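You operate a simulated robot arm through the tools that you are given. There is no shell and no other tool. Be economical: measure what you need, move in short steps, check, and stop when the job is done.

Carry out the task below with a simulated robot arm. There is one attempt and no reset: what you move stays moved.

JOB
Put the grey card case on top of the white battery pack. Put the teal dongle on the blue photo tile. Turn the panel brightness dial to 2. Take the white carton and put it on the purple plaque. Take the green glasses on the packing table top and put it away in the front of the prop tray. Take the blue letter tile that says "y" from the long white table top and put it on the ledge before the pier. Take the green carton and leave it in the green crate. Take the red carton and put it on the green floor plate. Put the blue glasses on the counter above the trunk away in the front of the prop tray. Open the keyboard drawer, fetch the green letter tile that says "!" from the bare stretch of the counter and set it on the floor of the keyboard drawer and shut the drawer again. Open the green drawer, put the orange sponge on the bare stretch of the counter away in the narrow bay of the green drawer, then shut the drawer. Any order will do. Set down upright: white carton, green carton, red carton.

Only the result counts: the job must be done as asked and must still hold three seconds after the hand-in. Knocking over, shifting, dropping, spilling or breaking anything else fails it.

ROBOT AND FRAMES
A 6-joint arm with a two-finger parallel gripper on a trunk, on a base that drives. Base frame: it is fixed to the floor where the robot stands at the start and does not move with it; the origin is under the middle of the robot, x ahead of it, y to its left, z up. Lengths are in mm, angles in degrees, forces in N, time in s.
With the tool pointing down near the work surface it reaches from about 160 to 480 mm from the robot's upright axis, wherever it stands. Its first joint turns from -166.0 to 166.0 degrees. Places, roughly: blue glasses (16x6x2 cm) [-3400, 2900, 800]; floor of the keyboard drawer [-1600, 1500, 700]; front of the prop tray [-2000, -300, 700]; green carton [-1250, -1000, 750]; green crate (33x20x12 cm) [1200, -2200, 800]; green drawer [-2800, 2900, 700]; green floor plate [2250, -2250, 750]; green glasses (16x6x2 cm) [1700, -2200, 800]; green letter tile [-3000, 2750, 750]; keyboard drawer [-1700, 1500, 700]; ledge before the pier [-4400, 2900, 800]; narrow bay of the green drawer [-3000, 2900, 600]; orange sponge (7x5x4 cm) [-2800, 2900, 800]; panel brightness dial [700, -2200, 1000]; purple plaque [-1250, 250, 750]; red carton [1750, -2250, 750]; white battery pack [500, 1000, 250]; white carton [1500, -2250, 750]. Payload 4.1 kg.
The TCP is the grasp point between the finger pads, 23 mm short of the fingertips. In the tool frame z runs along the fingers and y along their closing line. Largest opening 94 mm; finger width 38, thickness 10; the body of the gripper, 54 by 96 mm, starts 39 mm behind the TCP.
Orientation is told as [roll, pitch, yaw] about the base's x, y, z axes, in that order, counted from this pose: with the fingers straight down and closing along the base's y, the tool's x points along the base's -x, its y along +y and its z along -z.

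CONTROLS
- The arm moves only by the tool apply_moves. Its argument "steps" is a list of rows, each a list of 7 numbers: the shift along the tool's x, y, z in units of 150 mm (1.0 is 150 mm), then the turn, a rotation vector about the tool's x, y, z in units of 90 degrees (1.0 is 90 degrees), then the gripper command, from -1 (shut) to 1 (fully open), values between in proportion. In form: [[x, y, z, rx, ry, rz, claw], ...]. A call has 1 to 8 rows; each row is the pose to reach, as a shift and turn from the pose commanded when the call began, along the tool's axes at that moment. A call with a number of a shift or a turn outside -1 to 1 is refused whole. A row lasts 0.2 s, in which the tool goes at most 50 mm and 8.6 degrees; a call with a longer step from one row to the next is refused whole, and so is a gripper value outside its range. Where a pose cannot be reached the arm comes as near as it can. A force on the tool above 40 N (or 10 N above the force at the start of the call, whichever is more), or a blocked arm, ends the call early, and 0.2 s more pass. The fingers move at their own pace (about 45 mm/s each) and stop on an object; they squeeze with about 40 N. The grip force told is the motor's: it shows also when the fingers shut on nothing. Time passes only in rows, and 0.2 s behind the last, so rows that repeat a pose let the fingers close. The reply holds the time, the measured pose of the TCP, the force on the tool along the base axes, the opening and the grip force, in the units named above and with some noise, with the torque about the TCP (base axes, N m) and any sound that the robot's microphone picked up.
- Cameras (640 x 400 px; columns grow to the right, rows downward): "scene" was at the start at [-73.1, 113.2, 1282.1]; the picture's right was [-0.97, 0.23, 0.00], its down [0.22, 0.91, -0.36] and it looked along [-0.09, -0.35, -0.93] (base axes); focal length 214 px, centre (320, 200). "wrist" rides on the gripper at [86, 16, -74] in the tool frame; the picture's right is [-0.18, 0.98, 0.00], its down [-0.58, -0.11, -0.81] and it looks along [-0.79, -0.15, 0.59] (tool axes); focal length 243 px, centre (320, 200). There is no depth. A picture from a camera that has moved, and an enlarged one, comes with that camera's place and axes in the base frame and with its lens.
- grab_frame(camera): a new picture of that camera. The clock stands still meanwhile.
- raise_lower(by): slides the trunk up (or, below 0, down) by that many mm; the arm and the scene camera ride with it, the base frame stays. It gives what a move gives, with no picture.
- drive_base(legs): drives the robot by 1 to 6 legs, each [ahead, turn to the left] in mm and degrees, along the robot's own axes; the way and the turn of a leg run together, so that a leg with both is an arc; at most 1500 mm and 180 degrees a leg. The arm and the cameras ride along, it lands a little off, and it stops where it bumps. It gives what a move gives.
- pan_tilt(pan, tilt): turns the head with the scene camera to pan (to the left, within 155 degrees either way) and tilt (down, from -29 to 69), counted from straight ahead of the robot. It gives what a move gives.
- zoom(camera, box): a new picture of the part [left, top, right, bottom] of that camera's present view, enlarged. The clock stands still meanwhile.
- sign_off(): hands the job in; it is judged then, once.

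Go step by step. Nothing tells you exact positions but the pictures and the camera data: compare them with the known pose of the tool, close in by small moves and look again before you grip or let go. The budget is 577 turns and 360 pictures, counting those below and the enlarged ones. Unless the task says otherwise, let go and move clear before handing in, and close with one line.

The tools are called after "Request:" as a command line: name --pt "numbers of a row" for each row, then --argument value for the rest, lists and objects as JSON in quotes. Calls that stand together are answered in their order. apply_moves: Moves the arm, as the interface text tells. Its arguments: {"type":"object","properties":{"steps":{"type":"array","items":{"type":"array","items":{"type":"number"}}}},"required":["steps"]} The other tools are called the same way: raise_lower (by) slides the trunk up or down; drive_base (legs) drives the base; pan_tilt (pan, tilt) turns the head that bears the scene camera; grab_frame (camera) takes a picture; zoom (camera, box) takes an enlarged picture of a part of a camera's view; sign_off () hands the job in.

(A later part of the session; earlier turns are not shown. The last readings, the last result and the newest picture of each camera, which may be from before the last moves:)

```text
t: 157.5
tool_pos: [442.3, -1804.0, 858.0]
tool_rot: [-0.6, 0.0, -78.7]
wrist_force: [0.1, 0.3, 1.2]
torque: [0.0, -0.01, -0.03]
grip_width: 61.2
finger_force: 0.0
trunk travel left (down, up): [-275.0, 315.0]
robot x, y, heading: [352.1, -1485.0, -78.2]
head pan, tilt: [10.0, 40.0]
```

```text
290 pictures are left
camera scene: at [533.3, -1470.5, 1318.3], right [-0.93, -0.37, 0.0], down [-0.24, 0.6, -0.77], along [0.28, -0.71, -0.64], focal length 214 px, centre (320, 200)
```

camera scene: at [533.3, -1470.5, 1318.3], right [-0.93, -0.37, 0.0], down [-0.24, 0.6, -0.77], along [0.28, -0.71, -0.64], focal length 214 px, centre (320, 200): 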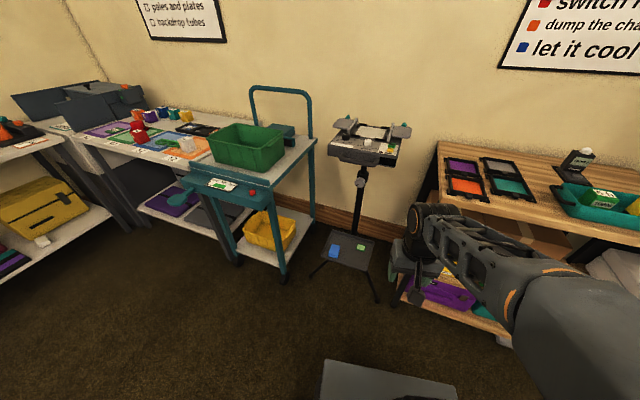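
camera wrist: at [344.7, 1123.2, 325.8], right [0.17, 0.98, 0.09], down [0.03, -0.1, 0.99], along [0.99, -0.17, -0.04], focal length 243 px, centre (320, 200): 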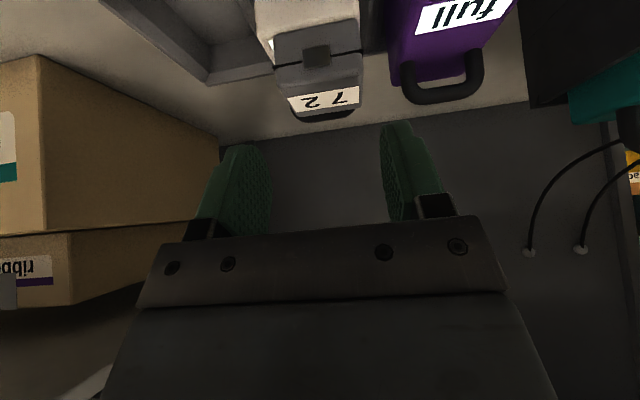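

Request:
raise_lower --by 250

Request:
apply_moves --pt "0.1 0 -0.2 0 0 0 0.3" --pt "0.2 0 -0.4 0 0 0 0.3" --pt "0.25 0 -0.6 0 0 0 0.3"

Request:
drive_base --legs '[[0, 35], [450, 0], [0, -47]]'

Request:
pan_tilt --pan -10 --tilt 50

Request:
grab_frame --camera "scene"

Request:
grab_frame --camera "wrist"

```text
t: 160.1
tool_pos: [442.8, -1804.2, 1108.7]
tool_rot: [-0.7, 0.0, -78.8]
wrist_force: [-0.8, -0.5, 0.1]
torque: [-0.01, 0.0, 0.02]
grip_width: 61.0
finger_force: 0.0
trunk travel left (down, up): [-525.0, 65.0]
robot x, y, heading: [348.7, -1487.1, -78.3]
head pan, tilt: [10.0, 40.0]
```

```text
t: 160.9
tool_pos: [434.3, -1765.2, 1199.2]
tool_rot: [-0.6, 0.1, -78.8]
wrist_force: [-0.2, 0.0, -0.3]
torque: [0.0, -0.02, 0.0]
grip_width: 60.8
finger_force: 0.1
trunk travel left (down, up): [-525.0, 65.0]
robot x, y, heading: [354.0, -1484.0, -78.0]
head pan, tilt: [10.0, 40.0]
```

```text
t: 167.4
tool_pos: [704.0, -2079.3, 1199.3]
tool_rot: [-0.6, 0.0, -90.1]
wrist_force: [0.2, -0.9, 0.5]
torque: [0.01, -0.02, 0.01]
grip_width: 61.2
finger_force: 0.2
trunk travel left (down, up): [-525.0, 65.0]
robot x, y, heading: [678.9, -1789.5, -89.3]
head pan, tilt: [10.0, 40.0]
```

```text
t: 168.3
tool_pos: [704.7, -2079.7, 1197.2]
tool_rot: [-0.6, 0.1, -90.2]
wrist_force: [0.1, -0.8, 0.6]
torque: [0.0, 0.01, 0.02]
grip_width: 61.2
finger_force: 0.0
trunk travel left (down, up): [-525.0, 65.0]
robot x, y, heading: [679.8, -1788.1, -89.8]
head pan, tilt: [-10.0, 50.0]
```

```text
289 pictures are left
camera scene: at [831.8, -1803.4, 1554.1], right [-0.99, 0.16, 0.0], down [0.13, 0.76, -0.64], along [-0.11, -0.63, -0.77], focal length 214 px, centre (320, 200)
```

scene: 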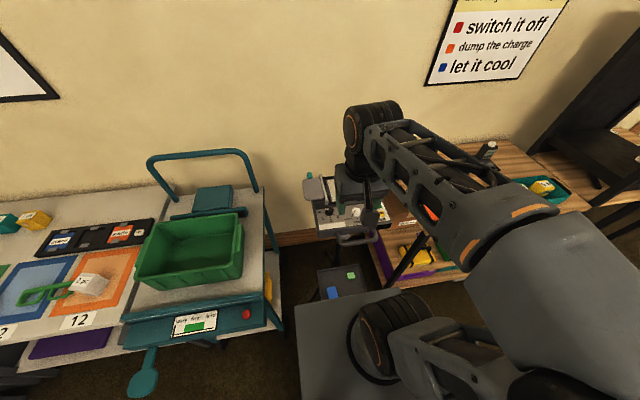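

```text
288 pictures are left
camera wrist: at [722.1, -1992.6, 1273.4], right [0.98, -0.19, -0.01], down [-0.1, -0.58, 0.81], along [-0.16, -0.79, -0.59], focal length 243 px, centre (320, 200)
```

wrist: 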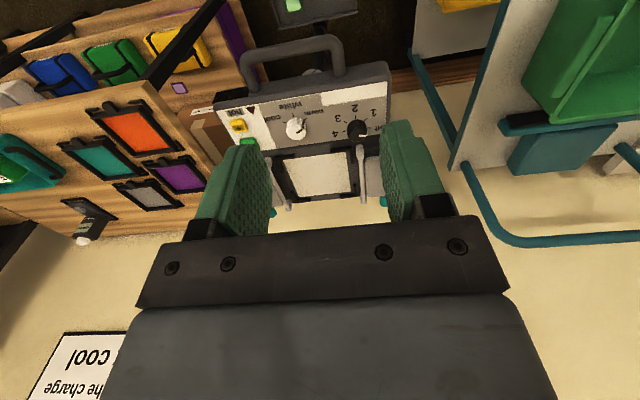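

Request:
zoom --camera "wrist" --box '[300, 80, 420, 180]'

Request:
zoom --camera "scene" --box '[295, 165, 395, 240]'

```text
4.00 times, centred on (360, 130) of wrist
camera zoom: at [722.1, -1992.6, 1273.4], right [0.98, -0.19, -0.01], down [-0.1, -0.58, 0.81], along [-0.16, -0.79, -0.59], focal length 970 px, centre (160, 480)
```

zoom: 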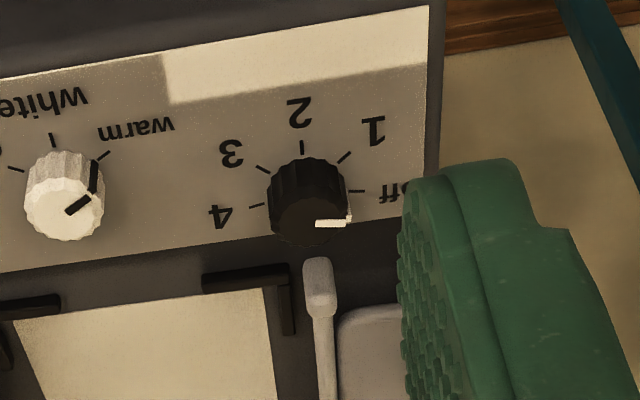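

```text
5.33 times, centred on (345, 202) of scene
camera zoom: at [831.8, -1803.4, 1554.1], right [-0.99, 0.16, 0.0], down [0.13, 0.76, -0.64], along [-0.11, -0.63, -0.77], focal length 1144 px, centre (187, 187)
```

zoom: 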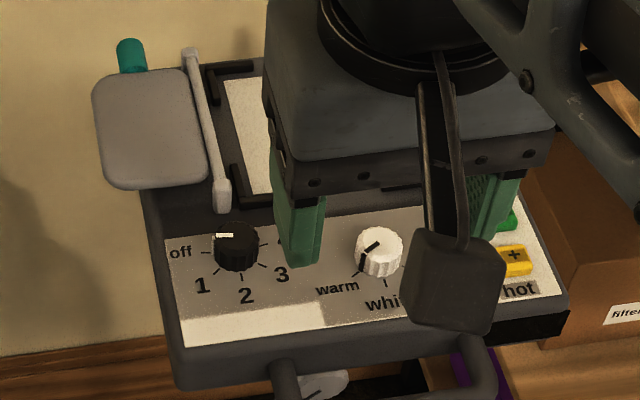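

The knob is near (728,-2222) with its top about z≈990 and the panel level. I'll move above it to inspect clearances.

Request:
apply_moves --pt "-0.2 0.04 0.2 0 0 0 0.0" --pt "-0.4 0.08 0.4 0 0 0 -0.2" --pt "-0.6 0.12 0.55 0 0 0 -0.2" --pt "-0.8 0.15 0.65 0 0 0 -0.2" --pt "-0.947 0.157 0.75 0 0 0 -0.2"

Request:
grab_frame --camera "wrist"

Request:
zoom --camera "scene" --box '[295, 165, 395, 240]'

```text
t: 169.5
tool_pos: [730.3, -2220.6, 1085.6]
tool_rot: [-0.7, 0.0, -90.2]
wrist_force: [-0.2, -0.4, 0.1]
torque: [-0.01, 0.01, -0.01]
grip_width: 37.6
finger_force: 0.1
trunk travel left (down, up): [-525.0, 65.0]
robot x, y, heading: [679.9, -1791.9, -89.6]
head pan, tilt: [-10.0, 50.0]
```

```text
285 pictures are left
camera wrist: at [747.8, -2134.7, 1160.4], right [0.98, -0.19, -0.01], down [-0.1, -0.58, 0.81], along [-0.16, -0.79, -0.59], focal length 243 px, centre (320, 200)
```

wrist: 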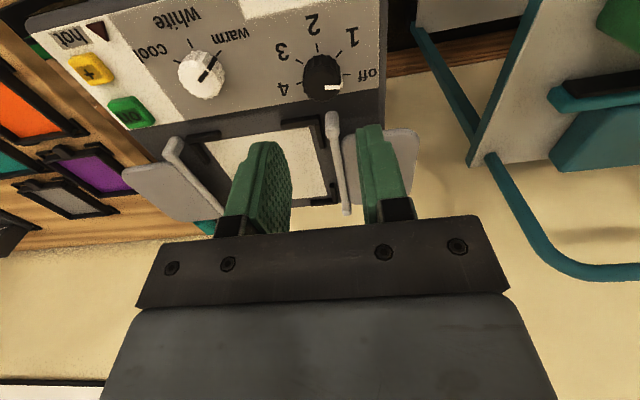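

```text
5.33 times, centred on (345, 202) of scene
camera zoom: at [831.8, -1803.8, 1554.1], right [-0.99, 0.17, 0.0], down [0.13, 0.76, -0.64], along [-0.11, -0.63, -0.77], focal length 1144 px, centre (187, 187)
```

zoom: 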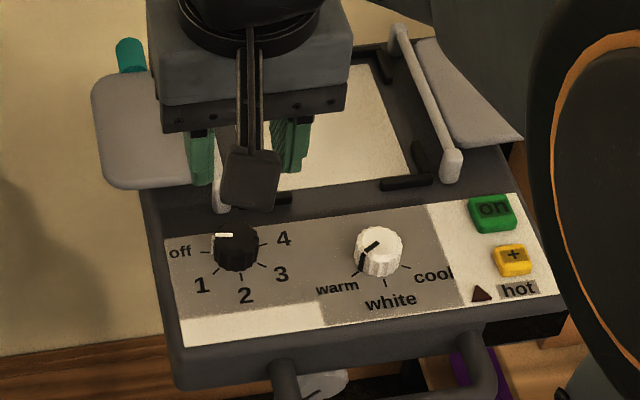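

The knob centre is (729.5,-2226) with its top at z≈990, and a lever sits just behind it. I'll turn in three 30° grips so the fingers stay clear of that lever.

Request:
apply_moves --pt "-0.036 -0.005 0.2 0 0 0.056 0.05" --pt "-0.036 -0.005 0.35 0 0 0.111 0.05"

Request:
grab_frame --camera "wrist"

```text
t: 170.1
tool_pos: [726.3, -2226.8, 1033.4]
tool_rot: [-0.7, -0.1, -100.2]
wrist_force: [-0.3, 0.6, 0.0]
torque: [0.04, -0.02, 0.02]
grip_width: 49.2
finger_force: 0.0
trunk travel left (down, up): [-525.0, 65.0]
robot x, y, heading: [679.3, -1788.9, -89.6]
head pan, tilt: [-10.0, 50.0]
```

```text
283 pictures are left
camera wrist: at [758.5, -2144.2, 1107.8], right [0.93, -0.36, -0.01], down [-0.2, -0.55, 0.81], along [-0.29, -0.75, -0.59], focal length 243 px, centre (320, 200)
```

wrist: 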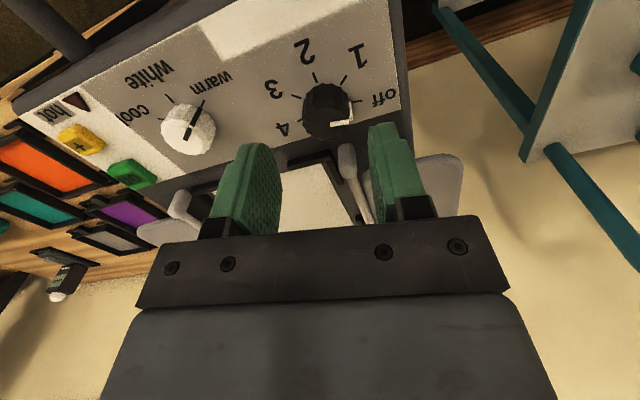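

Request:
apply_moves --pt "0 0.025 0.12 0 0 0 0.05" --pt "0 0.025 0.21 0 0 0 0.05" --pt "0 0.025 0.21 0 0 0 -0.6" --pt "0 0.025 0.21 0 0 0 -0.6" --pt "0 0.025 0.21 0 0 0 -0.6"

Request:
grab_frame --camera "wrist"

```text
t: 171.3
tool_pos: [730.1, -2227.8, 1002.0]
tool_rot: [-0.6, -0.1, -100.1]
wrist_force: [-1.9, 0.8, -2.3]
torque: [-0.52, -0.18, 0.04]
grip_width: 27.7
finger_force: 45.2
trunk travel left (down, up): [-525.0, 65.0]
robot x, y, heading: [675.8, -1792.3, -89.6]
head pan, tilt: [-10.0, 50.0]
```

```text
282 pictures are left
camera wrist: at [761.9, -2145.3, 1077.3], right [0.94, -0.35, -0.01], down [-0.2, -0.55, 0.81], along [-0.29, -0.75, -0.59], focal length 243 px, centre (320, 200)
```

wrist: 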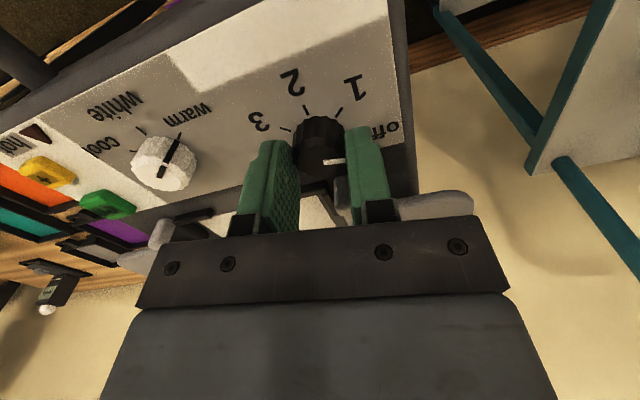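

Request:
apply_moves --pt "0 0 0 0 0 -0.083 -0.6" --pt "0 0 0 0 0 -0.167 -0.6" --pt "0 0 0 0 0 -0.25 -0.6" --pt "0 0 0 0 0 -0.333 -0.6" --pt "0 0 0 0 0 -0.333 -0.6"

Request:
grab_frame --camera "wrist"

```text
t: 172.5
tool_pos: [730.4, -2228.8, 1003.4]
tool_rot: [-0.5, 0.2, -70.0]
wrist_force: [5.1, -0.4, -1.8]
torque: [-0.85, -0.83, 0.01]
grip_width: 27.7
finger_force: 44.6
trunk travel left (down, up): [-525.0, 65.0]
robot x, y, heading: [678.2, -1787.7, -89.5]
head pan, tilt: [-10.0, 50.0]
```

```text
281 pictures are left
camera wrist: at [716.9, -2140.7, 1077.7], right [0.99, 0.16, -0.01], down [0.1, -0.58, 0.81], along [0.13, -0.8, -0.59], focal length 243 px, centre (320, 200)
```

wrist: 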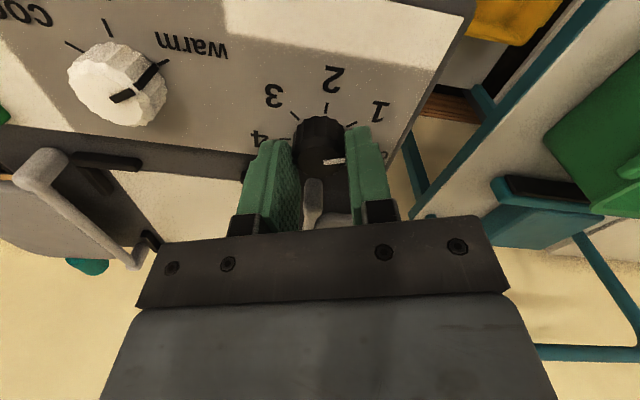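

Turned 30°. I'll release, lift, rotate back and take the next grip.

Request:
apply_moves --pt "0 0 0 0 0 0 0.05" --pt "0 0 0 0 0 0 0.05" --pt "0 0 -0.2 0 0 0 0.05" --pt "0 0 -0.2 0 0 0.083 0.05" --pt "0 0 -0.2 0 0 0.167 0.05" --pt "0 0 -0.2 0 0 0.25 0.05" --pt "0 0 -0.2 0 0 0.333 0.05"

Request:
apply_moves --pt "0 0 0.2 0 0 0 0.05" --pt "0 0 0.2 0 0 0 -0.6" --pt "0 0 0.2 0 0 0 -0.6" --pt "0 0 0.2 0 0 0 -0.6"

Request:
grab_frame --camera "wrist"

```text
t: 174.1
tool_pos: [728.9, -2227.4, 1031.6]
tool_rot: [-0.6, -0.1, -100.4]
wrist_force: [0.4, 0.3, -0.1]
torque: [-0.01, 0.0, 0.02]
grip_width: 49.4
finger_force: 0.1
trunk travel left (down, up): [-525.0, 65.0]
robot x, y, heading: [680.4, -1790.3, -89.7]
head pan, tilt: [-10.0, 50.0]
```

```text
t: 175.1
tool_pos: [730.7, -2227.5, 1000.9]
tool_rot: [-0.5, 0.0, -100.1]
wrist_force: [8.5, 1.3, 0.2]
torque: [-0.16, -0.56, -0.01]
grip_width: 27.5
finger_force: 44.5
trunk travel left (down, up): [-525.0, 65.0]
robot x, y, heading: [679.2, -1790.9, -89.5]
head pan, tilt: [-10.0, 50.0]
```

```text
280 pictures are left
camera wrist: at [761.9, -2145.1, 1076.6], right [0.94, -0.35, -0.01], down [-0.2, -0.55, 0.81], along [-0.29, -0.75, -0.59], focal length 243 px, centre (320, 200)
```

wrist: 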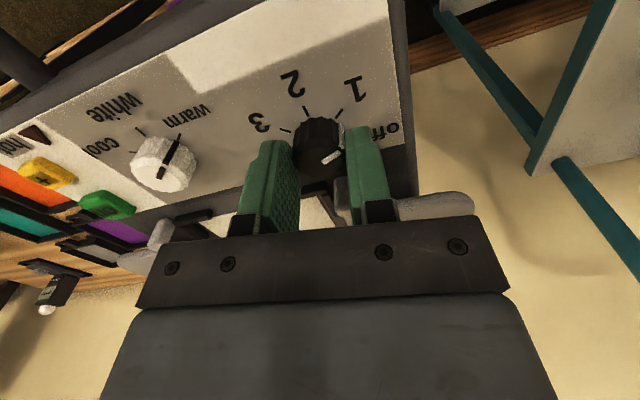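

Request:
apply_moves --pt "0 0 0 0 0 -0.083 -0.6" --pt "0 0 0 0 0 -0.167 -0.6" --pt "0 0 0 0 0 -0.25 -0.6" --pt "0 0 0 0 0 -0.333 -0.6" --pt "0 0 0 0 0 -0.333 -0.6" --pt "0 0 0 0 0 -0.333 0.05" --pt "0 0 0 0 0 -0.333 0.05" --pt "0 0 -0.2 0 0 -0.333 0.05"

Request:
apply_moves --pt "0 0 0 0 0 0.083 0.05" --pt "0 0 0 0 0 0.167 0.05" --pt "0 0 0 0 0 0.25 0.05" --pt "0 0 0 0 0 0.333 0.05" --pt "0 0 0.2 0 0 0.333 0.05" --pt "0 0 0.2 0 0 0.333 -0.6" --pt "0 0 0.2 0 0 0.333 -0.6" --pt "0 0 0.2 0 0 0.333 -0.6"

Request:
apply_moves --pt "0 0 0 0 0 -0.083 -0.6" --pt "0 0 0 0 0 -0.167 -0.6" --pt "0 0 0 0 0 -0.25 -0.6" --pt "0 0 0 0 0 -0.333 -0.6" --pt "0 0 0 0 0 -0.333 -0.6"

Request:
grab_frame --camera "wrist"

```text
t: 176.9
tool_pos: [729.5, -2227.0, 1030.4]
tool_rot: [-0.5, 0.2, -70.2]
wrist_force: [-0.3, 0.2, -0.2]
torque: [-0.01, -0.02, -0.01]
grip_width: 49.4
finger_force: 0.1
trunk travel left (down, up): [-525.0, 65.0]
robot x, y, heading: [679.5, -1788.2, -89.6]
head pan, tilt: [-10.0, 50.0]
```

```text
t: 178.7
tool_pos: [729.6, -2227.6, 1002.5]
tool_rot: [-0.6, 0.0, -100.1]
wrist_force: [6.4, -0.5, 0.9]
torque: [-0.22, -0.57, -0.01]
grip_width: 27.7
finger_force: 45.2
trunk travel left (down, up): [-525.0, 65.0]
robot x, y, heading: [676.7, -1789.9, -89.4]
head pan, tilt: [-10.0, 50.0]
```

```text
t: 179.9
tool_pos: [730.2, -2227.4, 1001.4]
tool_rot: [-0.5, 0.3, -70.0]
wrist_force: [15.3, 0.8, -7.9]
torque: [-0.9, -1.12, 0.01]
grip_width: 27.8
finger_force: 45.0
trunk travel left (down, up): [-525.0, 65.0]
robot x, y, heading: [677.7, -1786.4, -89.4]
head pan, tilt: [-10.0, 50.0]
```

```text
279 pictures are left
camera wrist: at [717.0, -2141.0, 1077.0], right [0.99, 0.16, -0.01], down [0.11, -0.58, 0.8], along [0.12, -0.79, -0.59], focal length 243 px, centre (320, 200)
```

wrist: 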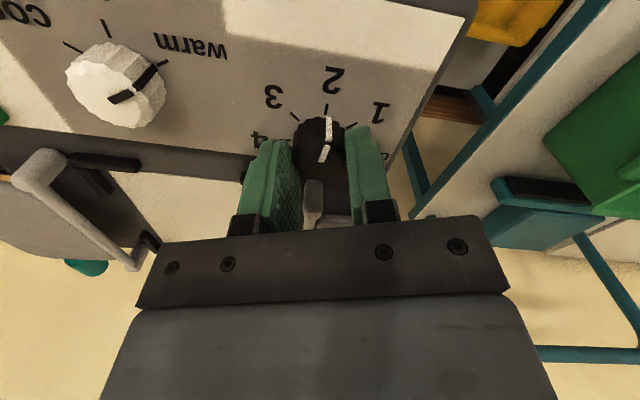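

The pointer now points at the 2 tick. I'll release, lift and verify.

Request:
apply_moves --pt "0 0 0 0 0 0 0.05" --pt "0 0 0 0 0 0 0.05" --pt "0 0 -0.2 0 0 0 0.05" --pt "0 0 -0.4 0 0 0.083 0.05" --pt "0.1 0 -0.6 0 0 0.167 0.05" --pt "0.2 0 -0.8 0 0 0.21 0.05"

Request:
zoom --camera "wrist" --box '[240, 20, 400, 120]'

Request:
zoom --camera "scene" --box '[300, 180, 370, 230]'

```text
t: 181.3
tool_pos: [721.3, -2199.9, 1123.2]
tool_rot: [-0.7, 0.0, -89.1]
wrist_force: [-0.1, 0.0, -0.9]
torque: [0.01, -0.01, -0.01]
grip_width: 49.5
finger_force: 0.1
trunk travel left (down, up): [-525.0, 65.0]
robot x, y, heading: [677.8, -1789.8, -89.4]
head pan, tilt: [-10.0, 50.0]
```

```text
4.00 times, centred on (320, 70) of wrist
camera zoom: at [736.3, -2112.6, 1198.4], right [0.99, -0.17, -0.01], down [-0.09, -0.58, 0.81], along [-0.14, -0.79, -0.59], focal length 970 px, centre (320, 720)
```

zoom: 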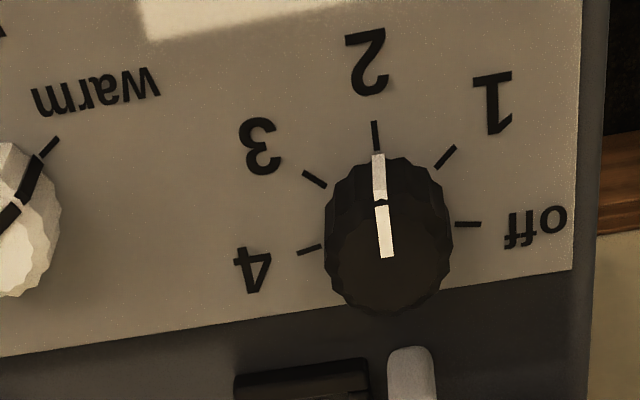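

```text
8.00 times, centred on (335, 205) of scene
camera zoom: at [831.8, -1802.9, 1554.0], right [-0.99, 0.17, 0.0], down [0.13, 0.76, -0.64], along [-0.11, -0.63, -0.77], focal length 1716 px, centre (200, 160)
```

zoom: 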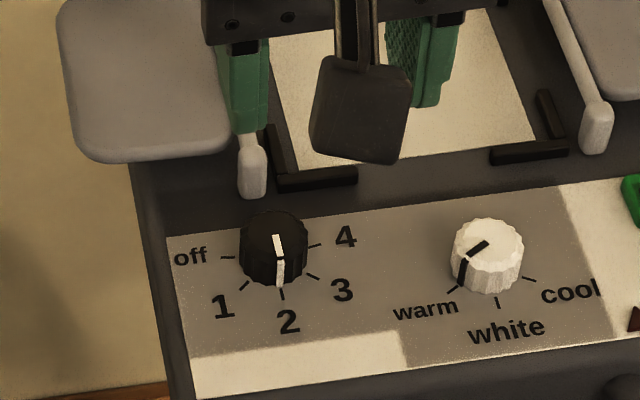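

The dial is at 2. Next I'll back off and drive over to the packing table for a closer look.

Request:
drive_base --legs '[[-250, 0], [0, 90], [950, 0], [0, -90]]'

Request:
pan_tilt --pan 15 --tilt 45

Request:
grab_frame --camera "scene"

```text
t: 195.2
tool_pos: [1680.4, -1949.5, 1121.3]
tool_rot: [-0.6, -0.1, -88.2]
wrist_force: [1.0, -0.4, -1.3]
torque: [0.0, 0.02, 0.0]
grip_width: 49.5
finger_force: 0.1
trunk travel left (down, up): [-525.0, 65.0]
robot x, y, heading: [1633.6, -1540.5, -88.7]
head pan, tilt: [-10.0, 50.0]
```

```text
t: 196.1
tool_pos: [1680.0, -1949.3, 1123.8]
tool_rot: [-0.7, 0.0, -88.2]
wrist_force: [0.1, 0.7, 0.0]
torque: [0.01, 0.01, -0.01]
grip_width: 49.4
finger_force: 0.1
trunk travel left (down, up): [-525.0, 65.0]
robot x, y, heading: [1630.5, -1540.9, -88.8]
head pan, tilt: [15.0, 45.0]
```

```text
276 pictures are left
camera scene: at [1820.1, -1552.7, 1561.0], right [-0.96, -0.28, 0.0], down [-0.2, 0.68, -0.71], along [0.2, -0.68, -0.71], focal length 214 px, centre (320, 200)
```

scene: 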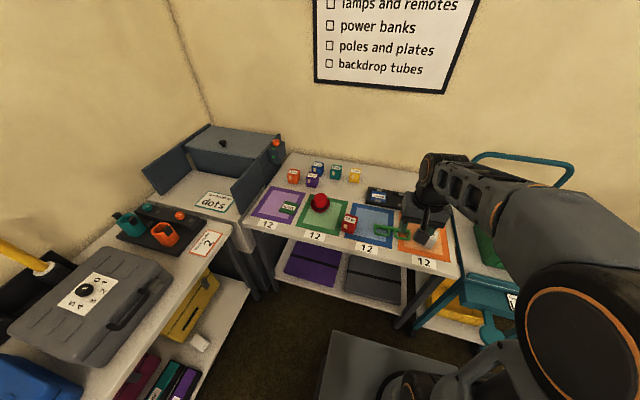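

Request:
zoom --camera "scene" --box '[240, 160, 360, 250]'

Request:
zoom --camera "scene" --box '[320, 180, 480, 280]'

```text
4.44 times, centred on (300, 205) of scene
camera zoom: at [1820.1, -1552.7, 1561.0], right [-0.96, -0.28, 0.0], down [-0.2, 0.68, -0.71], along [0.2, -0.68, -0.71], focal length 953 px, centre (409, 178)
```

zoom: 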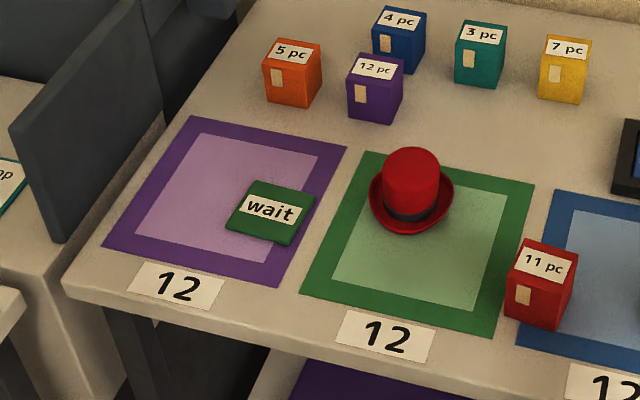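

```text
4.00 times, centred on (400, 230) of scene
camera zoom: at [1820.1, -1552.7, 1561.0], right [-0.96, -0.28, 0.0], down [-0.2, 0.68, -0.71], along [0.2, -0.68, -0.71], focal length 858 px, centre (0, 80)
```

zoom: 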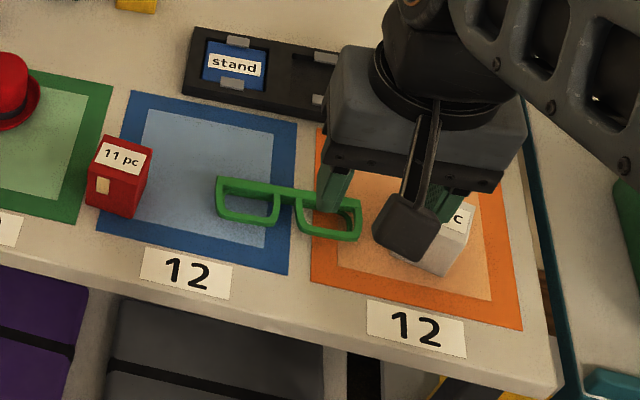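

The green floor plate is the small "wait" plate at about (2189,-2235), and the red carton is at about (1870,-2207). I'll drive to stand between them.

Request:
drive_base --legs '[[0, 57], [480, 0], [0, -58]]'

Request:
pan_tilt --pan -10 --tilt 55

Request:
grab_frame --camera "scene"

Request:
grab_frame --camera "wrist"

```text
t: 201.1
tool_pos: [2333.2, -1934.3, 1121.8]
tool_rot: [-0.5, 0.0, -32.8]
wrist_force: [-0.9, 0.0, -0.4]
torque: [-0.01, 0.03, -0.02]
grip_width: 49.5
finger_force: 0.0
trunk travel left (down, up): [-525.0, 65.0]
robot x, y, heading: [1969.0, -1737.6, -33.5]
head pan, tilt: [15.0, 45.0]
stopped in leg 2: the robot was blocked; the commanded pose is now the measured one
```

```text
t: 202.0
tool_pos: [2333.4, -1934.0, 1121.7]
tool_rot: [-0.6, 0.1, -32.7]
wrist_force: [-0.4, 0.2, 1.0]
torque: [-0.01, 0.0, 0.0]
grip_width: 49.3
finger_force: 0.2
trunk travel left (down, up): [-525.0, 65.0]
robot x, y, heading: [1967.3, -1739.1, -33.1]
head pan, tilt: [-10.0, 55.0]
```

```text
273 pictures are left
camera scene: at [2063.4, -1615.0, 1547.6], right [-0.69, -0.73, 0.0], down [-0.6, 0.56, -0.57], along [0.42, -0.39, -0.82], focal length 214 px, centre (320, 200)
```

scene: 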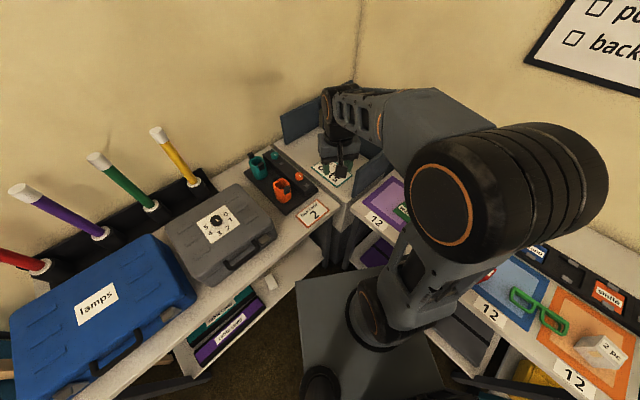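

```text
272 pictures are left
camera wrist: at [2269.8, -1872.1, 1197.3], right [0.69, 0.73, -0.01], down [0.44, -0.4, 0.81], along [0.58, -0.56, -0.59], focal length 243 px, centre (320, 200)
```

wrist: 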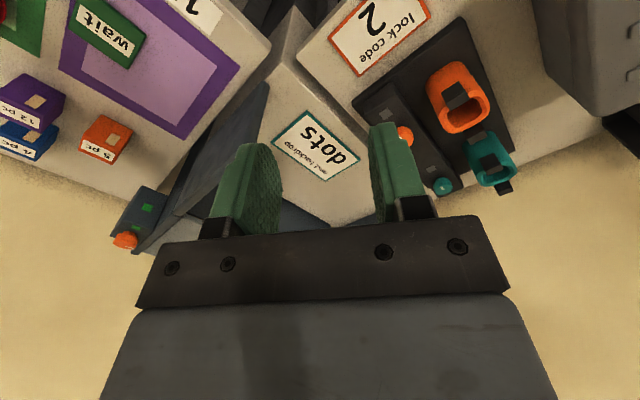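

The base touched the side table's edge. I'll back off and wriggle round with small arcs to face the packing table.

Request:
drive_base --legs '[[-40, 0], [0, -17], [60, -15], [70, -10], [0, -15]]'

Request:
grab_frame --camera "scene"

Request:
grab_frame --camera "wrist"

```text
t: 204.4
tool_pos: [2213.7, -2050.1, 1123.7]
tool_rot: [-0.6, 0.2, -55.3]
wrist_force: [0.8, 0.3, 1.0]
torque: [0.0, -0.02, -0.01]
grip_width: 49.3
finger_force: 0.0
trunk travel left (down, up): [-525.0, 65.0]
robot x, y, heading: [1955.4, -1730.9, -55.3]
head pan, tilt: [-10.0, 55.0]
stopped in leg 3: the robot was blocked; the commanded pose is now the measured one
```

```text
271 pictures are left
camera scene: at [2085.6, -1652.2, 1547.6], right [-0.91, -0.41, 0.0], down [-0.34, 0.75, -0.57], along [0.24, -0.52, -0.82], focal length 214 px, centre (320, 200)
```

scene: 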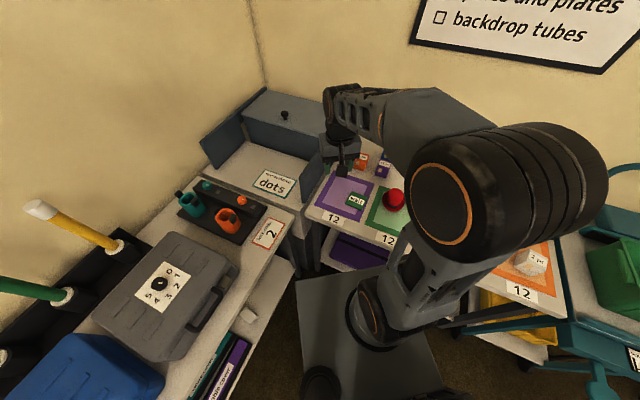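

```text
270 pictures are left
camera wrist: at [2178.2, -1970.2, 1197.3], right [0.91, 0.41, -0.01], down [0.25, -0.54, 0.81], along [0.32, -0.74, -0.59], focal length 243 px, centre (320, 200)
```

wrist: 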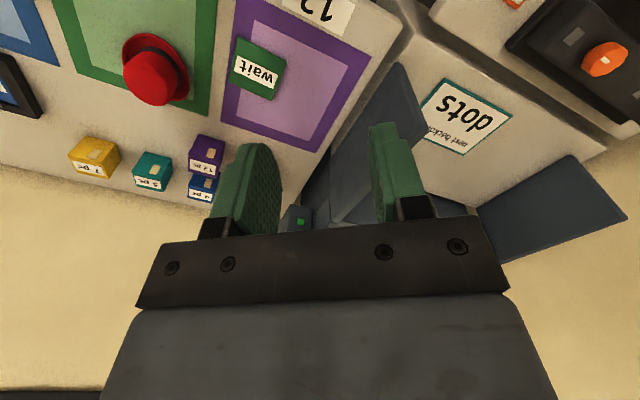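

Both corners are now constrained, so I'll shuffle: back out, then come in facing the table squarely.

Request:
drive_base --legs '[[-60, 0], [0, -50], [-170, 0], [0, 30], [215, 0], [0, -15]]'

Request:
drive_base --legs '[[60, 0]]'

Request:
grab_frame --camera "scene"

Request:
grab_frame --camera "wrist"

```text
t: 212.3
tool_pos: [2052.4, -2139.1, 1122.6]
tool_rot: [-0.5, 0.0, -89.8]
wrist_force: [0.0, -0.3, 0.7]
torque: [0.01, -0.03, 0.02]
grip_width: 49.3
finger_force: 0.1
trunk travel left (down, up): [-525.0, 65.0]
robot x, y, heading: [2019.0, -1726.9, -89.9]
head pan, tilt: [-10.0, 55.0]
```

```text
t: 213.3
tool_pos: [2053.2, -2202.6, 1120.7]
tool_rot: [-0.6, 0.2, -89.9]
wrist_force: [-0.5, -1.2, -0.2]
torque: [0.02, 0.04, 0.03]
grip_width: 49.2
finger_force: 0.0
trunk travel left (down, up): [-525.0, 65.0]
robot x, y, heading: [2021.5, -1787.4, -89.9]
head pan, tilt: [-10.0, 55.0]
```

```text
269 pictures are left
camera scene: at [2173.4, -1800.2, 1547.5], right [-0.98, 0.17, 0.0], down [0.14, 0.81, -0.57], along [-0.1, -0.56, -0.82], focal length 214 px, centre (320, 200)
```

scene: 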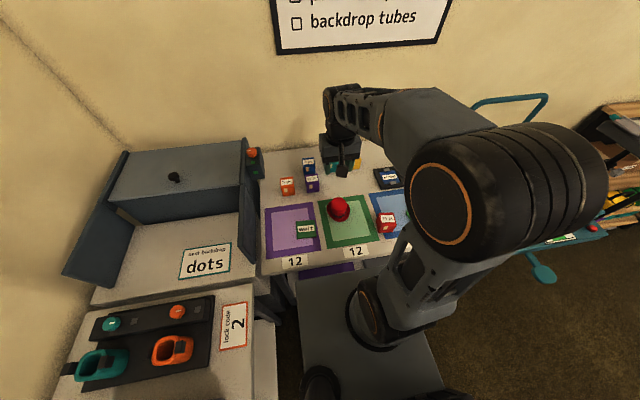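

```text
268 pictures are left
camera wrist: at [2070.2, -2114.5, 1196.8], right [0.98, -0.18, -0.01], down [-0.1, -0.58, 0.81], along [-0.15, -0.79, -0.59], focal length 243 px, centre (320, 200)
```

wrist: 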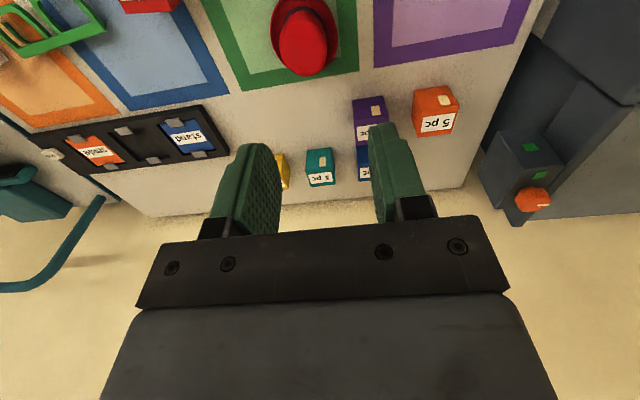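

Request:
zoom --camera "scene" --box '[260, 190, 410, 270]'

```text
4.27 times, centred on (335, 230) of scene
camera zoom: at [2173.4, -1800.2, 1547.5], right [-0.98, 0.17, 0.0], down [0.14, 0.81, -0.57], along [-0.1, -0.56, -0.82], focal length 915 px, centre (256, 72)
```

zoom: 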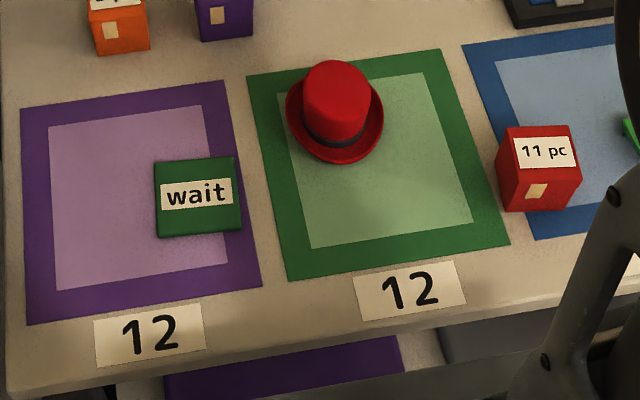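

Plate at about (2158,-2177), red carton at (1861,-2143) with its top at z≈867. I'll move over the red carton.

Request:
apply_moves --pt "0.07 -0.21 0.17 0 0 0 0.5" --pt "0.14 -0.42 0.35 0 0 0 0.8" --pt "0.2 -0.64 0.5 0 0 0 0.9"

Request:
apply_moves --pt "0.07 -0.21 0.17 0 0 0 0.9" --pt "0.14 -0.42 0.35 0 0 0 0.9" --pt "0.2 -0.64 0.5 0 0 0 0.9"

Request:
grab_frame --camera "wrist"

```text
t: 214.1
tool_pos: [1959.6, -2169.9, 1047.4]
tool_rot: [-0.6, 0.1, -89.8]
wrist_force: [0.4, 0.3, -0.3]
torque: [0.05, -0.04, 0.02]
grip_width: 89.4
finger_force: 0.1
trunk travel left (down, up): [-525.0, 65.0]
robot x, y, heading: [2018.1, -1789.2, -90.2]
head pan, tilt: [-10.0, 55.0]
```

```text
t: 214.9
tool_pos: [1860.4, -2139.8, 971.5]
tool_rot: [-0.6, 0.1, -89.7]
wrist_force: [0.1, 0.2, -0.6]
torque: [-0.02, -0.01, 0.01]
grip_width: 89.1
finger_force: 0.0
trunk travel left (down, up): [-525.0, 65.0]
robot x, y, heading: [2019.2, -1791.0, -89.7]
head pan, tilt: [-10.0, 55.0]
```

```text
266 pictures are left
camera wrist: at [1876.8, -2052.7, 1046.2], right [0.98, -0.18, -0.01], down [-0.1, -0.58, 0.81], along [-0.15, -0.79, -0.59], focal length 243 px, centre (320, 200)
```

wrist: 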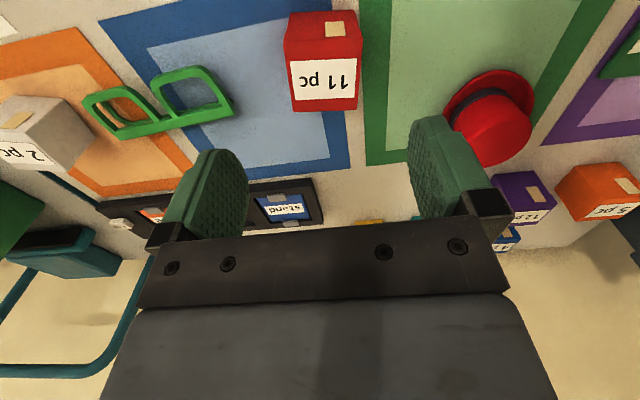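

Request:
apply_moves --pt "-0.015 0.005 0.25 0 0 0 0.66" --pt "-0.03 0.007 0.5 0 0 0 0.66" --pt "-0.03 0.007 0.7 0 0 0 0.66"

Request:
grab_frame --camera "wrist"

```text
t: 215.7
tool_pos: [1858.5, -2146.3, 866.8]
tool_rot: [-0.7, 0.1, -89.8]
wrist_force: [0.3, 0.8, -0.3]
torque: [-0.01, 0.0, 0.0]
grip_width: 78.1
finger_force: 0.1
trunk travel left (down, up): [-525.0, 65.0]
robot x, y, heading: [2017.8, -1790.8, -90.1]
head pan, tilt: [-10.0, 55.0]
```

```text
265 pictures are left
camera wrist: at [1876.1, -2059.1, 941.6], right [0.98, -0.18, -0.01], down [-0.1, -0.58, 0.81], along [-0.15, -0.79, -0.59], focal length 243 px, centre (320, 200)
```

wrist: 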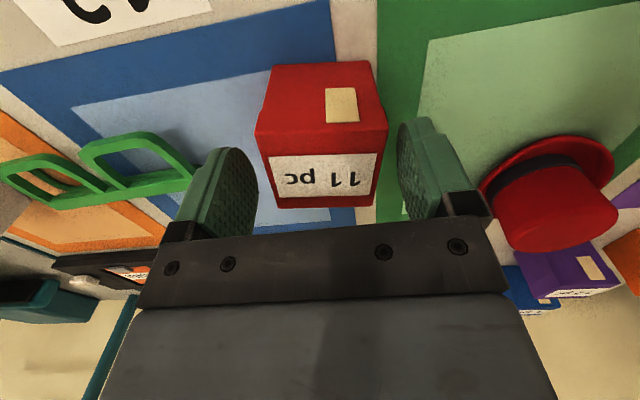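

Request:
apply_moves --pt "0 0.007 0.1 0 0 0 0.66" --pt "0 0.007 0.17 0 0 0 0.66" --pt "0 0.007 0.17 0 0 0 0" --pt "0 0.007 0.17 0 0 0 -0.1" --pt "0 0.007 0.17 0 0 0 -0.1"

Request:
apply_moves --pt "0 0 -0.15 0 0 0 -0.1" --pt "0 0 -0.4 0 0 0 -0.1" --pt "0 0 -0.7 0 0 0 -0.1" --pt "0 0 -0.9 0 0 0 -0.1"

Request:
grab_frame --camera "wrist"

```text
t: 216.9
tool_pos: [1858.3, -2145.4, 843.3]
tool_rot: [-0.4, 0.2, -89.8]
wrist_force: [1.5, 1.4, -0.2]
torque: [-0.06, 0.02, 0.04]
grip_width: 53.8
finger_force: 39.8
trunk travel left (down, up): [-525.0, 65.0]
robot x, y, heading: [2018.9, -1788.8, -90.2]
head pan, tilt: [-10.0, 55.0]
```

```text
t: 217.9
tool_pos: [1864.4, -2147.1, 974.3]
tool_rot: [-0.6, 0.2, -89.8]
wrist_force: [-0.6, -0.2, -1.4]
torque: [-0.01, -0.02, -0.03]
grip_width: 53.6
finger_force: 39.6
trunk travel left (down, up): [-525.0, 65.0]
robot x, y, heading: [2018.5, -1791.9, -89.8]
head pan, tilt: [-10.0, 55.0]
```

```text
264 pictures are left
camera wrist: at [1880.9, -2059.6, 1050.4], right [0.98, -0.18, -0.01], down [-0.1, -0.58, 0.81], along [-0.15, -0.79, -0.59], focal length 243 px, centre (320, 200)
```

wrist: 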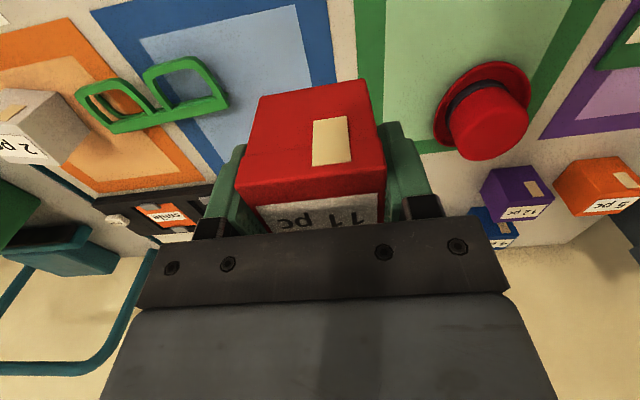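

Request:
apply_moves --pt "-0.02 0.2 -0.15 0 0 0 -0.1" --pt "-0.05 0.48 -0.15 0 0 0 -0.1" --pt "-0.07 0.73 -0.15 0 0 0 -0.1" --pt "-0.1 0.98 -0.15 0 0 0 -0.1"

Request:
apply_moves --pt "-0.02 0.25 0 0 0 0 -0.1" --pt "-0.05 0.5 0 0 0 0 -0.1" --pt "-0.07 0.75 0 0 0 0 -0.1" --pt "-0.1 0.98 0 0 0 0 -0.1"

Request:
grab_frame --camera "wrist"

Request:
grab_frame --camera "scene"

```text
t: 218.9
tool_pos: [2008.7, -2160.2, 997.3]
tool_rot: [-0.6, 0.2, -89.9]
wrist_force: [-0.1, -0.3, -0.7]
torque: [0.0, 0.03, 0.01]
grip_width: 53.5
finger_force: 40.0
trunk travel left (down, up): [-525.0, 65.0]
robot x, y, heading: [2022.1, -1789.5, -89.7]
head pan, tilt: [-10.0, 55.0]
```

```text
t: 219.9
tool_pos: [2158.2, -2172.3, 995.6]
tool_rot: [-0.6, 0.2, -89.8]
wrist_force: [0.1, 0.8, -1.0]
torque: [-0.02, 0.03, 0.02]
grip_width: 53.7
finger_force: 39.9
trunk travel left (down, up): [-525.0, 65.0]
robot x, y, heading: [2016.5, -1790.3, -90.0]
head pan, tilt: [-10.0, 55.0]
```

```text
263 pictures are left
camera wrist: at [2175.4, -2086.7, 1070.8], right [0.98, -0.18, -0.01], down [-0.1, -0.58, 0.81], along [-0.15, -0.79, -0.59], focal length 243 px, centre (320, 200)
```

wrist: 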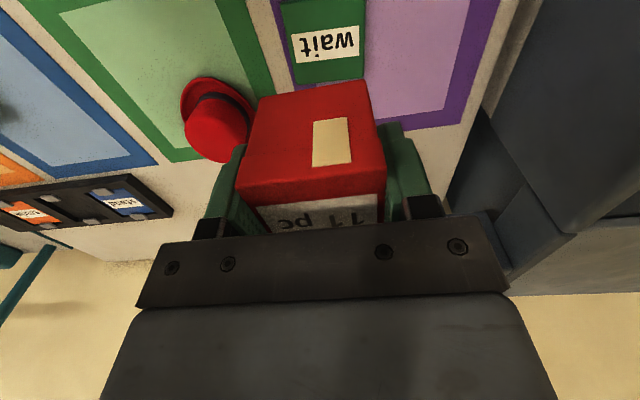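

```text
262 pictures are left
camera scene: at [2173.9, -1799.4, 1547.5], right [-0.98, 0.17, 0.0], down [0.14, 0.81, -0.57], along [-0.1, -0.56, -0.82], focal length 214 px, centre (320, 200)
```

scene: 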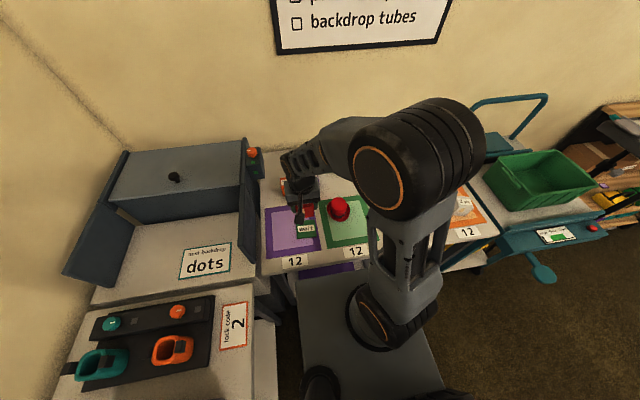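

Request:
apply_moves --pt "-0.02 0.01 0.25 0 0 0 -0.1" --pt "-0.05 0.013 0.5 0 0 0 -0.1" --pt "-0.053 0.013 0.75 0 0 0 -0.1" --pt "-0.053 0.013 0.83 0 0 0 -0.1"

Request:
grab_frame --camera "wrist"

Request:
zoom --camera "scene" --box '[260, 180, 360, 260]'

```text
t: 220.9
tool_pos: [2156.8, -2178.5, 872.1]
tool_rot: [-0.6, 0.1, -89.8]
wrist_force: [-0.5, 1.1, -1.4]
torque: [0.03, -0.04, 0.03]
grip_width: 53.5
finger_force: 40.3
trunk travel left (down, up): [-525.0, 65.0]
robot x, y, heading: [2020.1, -1788.6, -90.0]
head pan, tilt: [-10.0, 55.0]
```

```text
261 pictures are left
camera wrist: at [2173.3, -2093.1, 946.9], right [0.98, -0.18, -0.01], down [-0.1, -0.58, 0.81], along [-0.15, -0.79, -0.59], focal length 243 px, centre (320, 200)
```

wrist: 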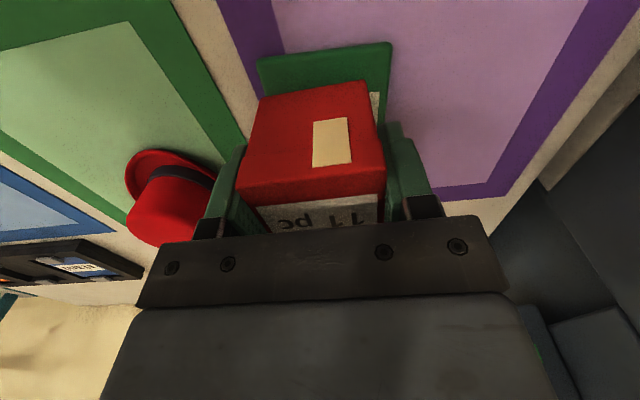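

```text
5.00 times, centred on (310, 220) of scene
camera zoom: at [2173.5, -1799.5, 1547.5], right [-0.98, 0.17, 0.0], down [0.14, 0.81, -0.57], along [-0.1, -0.56, -0.82], focal length 1072 px, centre (370, 100)
```

zoom: 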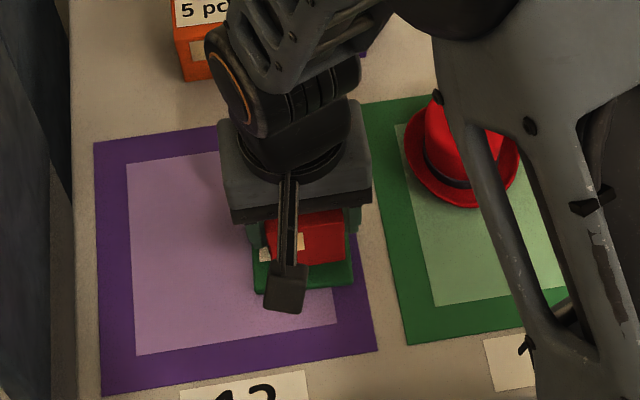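

Request:
apply_moves --pt "0 0.015 0.05 0 0 0 -0.1" --pt "0 0.015 0.1 0 0 0 -0.1"

Request:
apply_moves --pt "0 0 0.02 0 0 0 -0.1" --pt "0 0 0.02 0 0 0 -0.1"

```text
t: 221.5
tool_pos: [2159.4, -2180.5, 856.4]
tool_rot: [-0.6, 0.1, -89.8]
wrist_force: [-0.2, 0.6, -1.2]
torque: [0.01, -0.05, -0.01]
grip_width: 53.5
finger_force: 39.8
trunk travel left (down, up): [-525.0, 65.0]
robot x, y, heading: [2020.6, -1788.9, -89.9]
head pan, tilt: [-10.0, 55.0]
```

```text
t: 222.1
tool_pos: [2158.4, -2179.8, 854.4]
tool_rot: [-0.6, 0.2, -89.8]
wrist_force: [0.5, -0.4, -1.6]
torque: [-0.02, 0.01, -0.02]
grip_width: 53.6
finger_force: 40.5
trunk travel left (down, up): [-525.0, 65.0]
robot x, y, heading: [2019.0, -1790.2, -90.2]
head pan, tilt: [-10.0, 55.0]
```

Request:
apply_moves --pt "0 0 0.015 0 0 0 -0.1" --pt "0 0 0.02 0 0 0 -0.1"

Request:
apply_moves --pt "0 0 0.01 0 0 0 -0.1" --pt "0 0 0.015 0 0 0 -0.1"

```text
t: 222.7
tool_pos: [2160.5, -2181.2, 853.0]
tool_rot: [-0.6, 0.1, -89.7]
wrist_force: [-1.3, -0.6, -0.6]
torque: [-0.01, 0.01, 0.02]
grip_width: 53.5
finger_force: 40.0
trunk travel left (down, up): [-525.0, 65.0]
robot x, y, heading: [2016.1, -1784.8, -90.1]
head pan, tilt: [-10.0, 55.0]
```

```text
t: 223.3
tool_pos: [2159.4, -2181.6, 850.0]
tool_rot: [-0.6, 0.1, -89.8]
wrist_force: [0.5, -0.4, 0.8]
torque: [0.0, -0.05, -0.02]
grip_width: 53.8
finger_force: 40.1
trunk travel left (down, up): [-525.0, 65.0]
robot x, y, heading: [2018.3, -1788.6, -90.0]
head pan, tilt: [-10.0, 55.0]
```

Request:
apply_moves --pt "0 0 0.01 0 0 0 -0.1" --pt "0 0 0.013 0 0 0 -0.1"

Request:
apply_moves --pt "0 0 0.005 0 0 0 -0.1" --pt "0 0 0.005 0 0 0 -0.1"

Request:
grab_frame --camera "wrist"

```text
t: 223.9
tool_pos: [2159.2, -2180.8, 850.1]
tool_rot: [-0.5, 0.0, -89.7]
wrist_force: [-1.5, 3.6, 18.9]
torque: [0.17, -0.46, 0.08]
grip_width: 53.7
finger_force: 39.5
trunk travel left (down, up): [-525.0, 65.0]
robot x, y, heading: [2020.5, -1790.5, -90.1]
head pan, tilt: [-10.0, 55.0]
```

```text
t: 224.5
tool_pos: [2159.5, -2182.4, 849.9]
tool_rot: [-0.4, 0.0, -89.8]
wrist_force: [0.2, 3.5, 30.5]
torque: [0.23, -0.45, 0.02]
grip_width: 53.7
finger_force: 40.0
trunk travel left (down, up): [-525.0, 65.0]
robot x, y, heading: [2015.8, -1789.2, -90.2]
head pan, tilt: [-10.0, 55.0]
```

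```text
259 pictures are left
camera wrist: at [2175.6, -2094.8, 924.2], right [0.98, -0.18, -0.01], down [-0.1, -0.58, 0.81], along [-0.15, -0.79, -0.59], focal length 243 px, centre (320, 200)
```

wrist: 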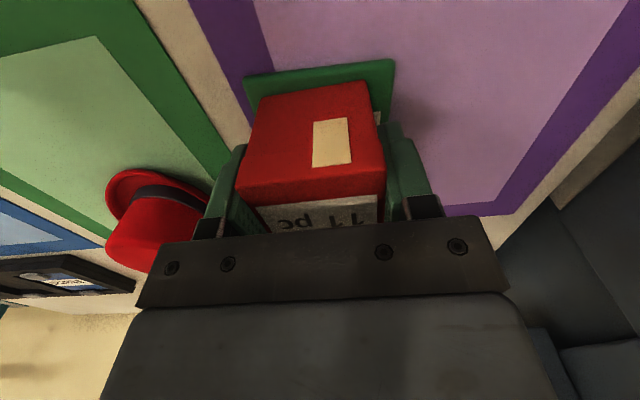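

On the plate. I'll release and rise.

Request:
apply_moves --pt "0 0 -0.01 0 0 0 -0.1" --pt "0 0 -0.01 0 0 0 0.2" --pt "0 0 -0.01 0 0 0 0.4" --pt "0 0 -0.25 0 0 0 0.4" --pt "0 0 -0.5 0 0 0 0.4" --pt "0 0 -0.8 0 0 0 0.4" --pt "0 0 -1.0 0 0 0 0.4"

Request:
grab_frame --camera "wrist"

```text
t: 226.1
tool_pos: [2160.7, -2181.6, 998.1]
tool_rot: [-0.6, 0.3, -89.8]
wrist_force: [-0.2, 0.4, 0.2]
torque: [0.0, -0.01, 0.0]
grip_width: 65.6
finger_force: 0.1
trunk travel left (down, up): [-525.0, 65.0]
robot x, y, heading: [2015.8, -1787.1, -90.0]
head pan, tilt: [-10.0, 55.0]
```

```text
258 pictures are left
camera wrist: at [2176.0, -2094.3, 1073.9], right [0.98, -0.18, -0.01], down [-0.1, -0.58, 0.81], along [-0.15, -0.79, -0.59], focal length 243 px, centre (320, 200)
```

wrist: 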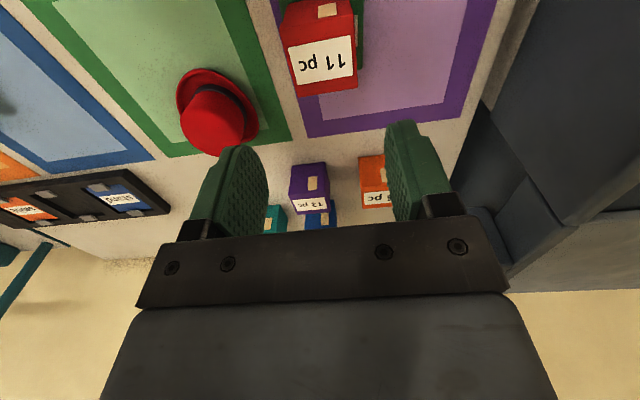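

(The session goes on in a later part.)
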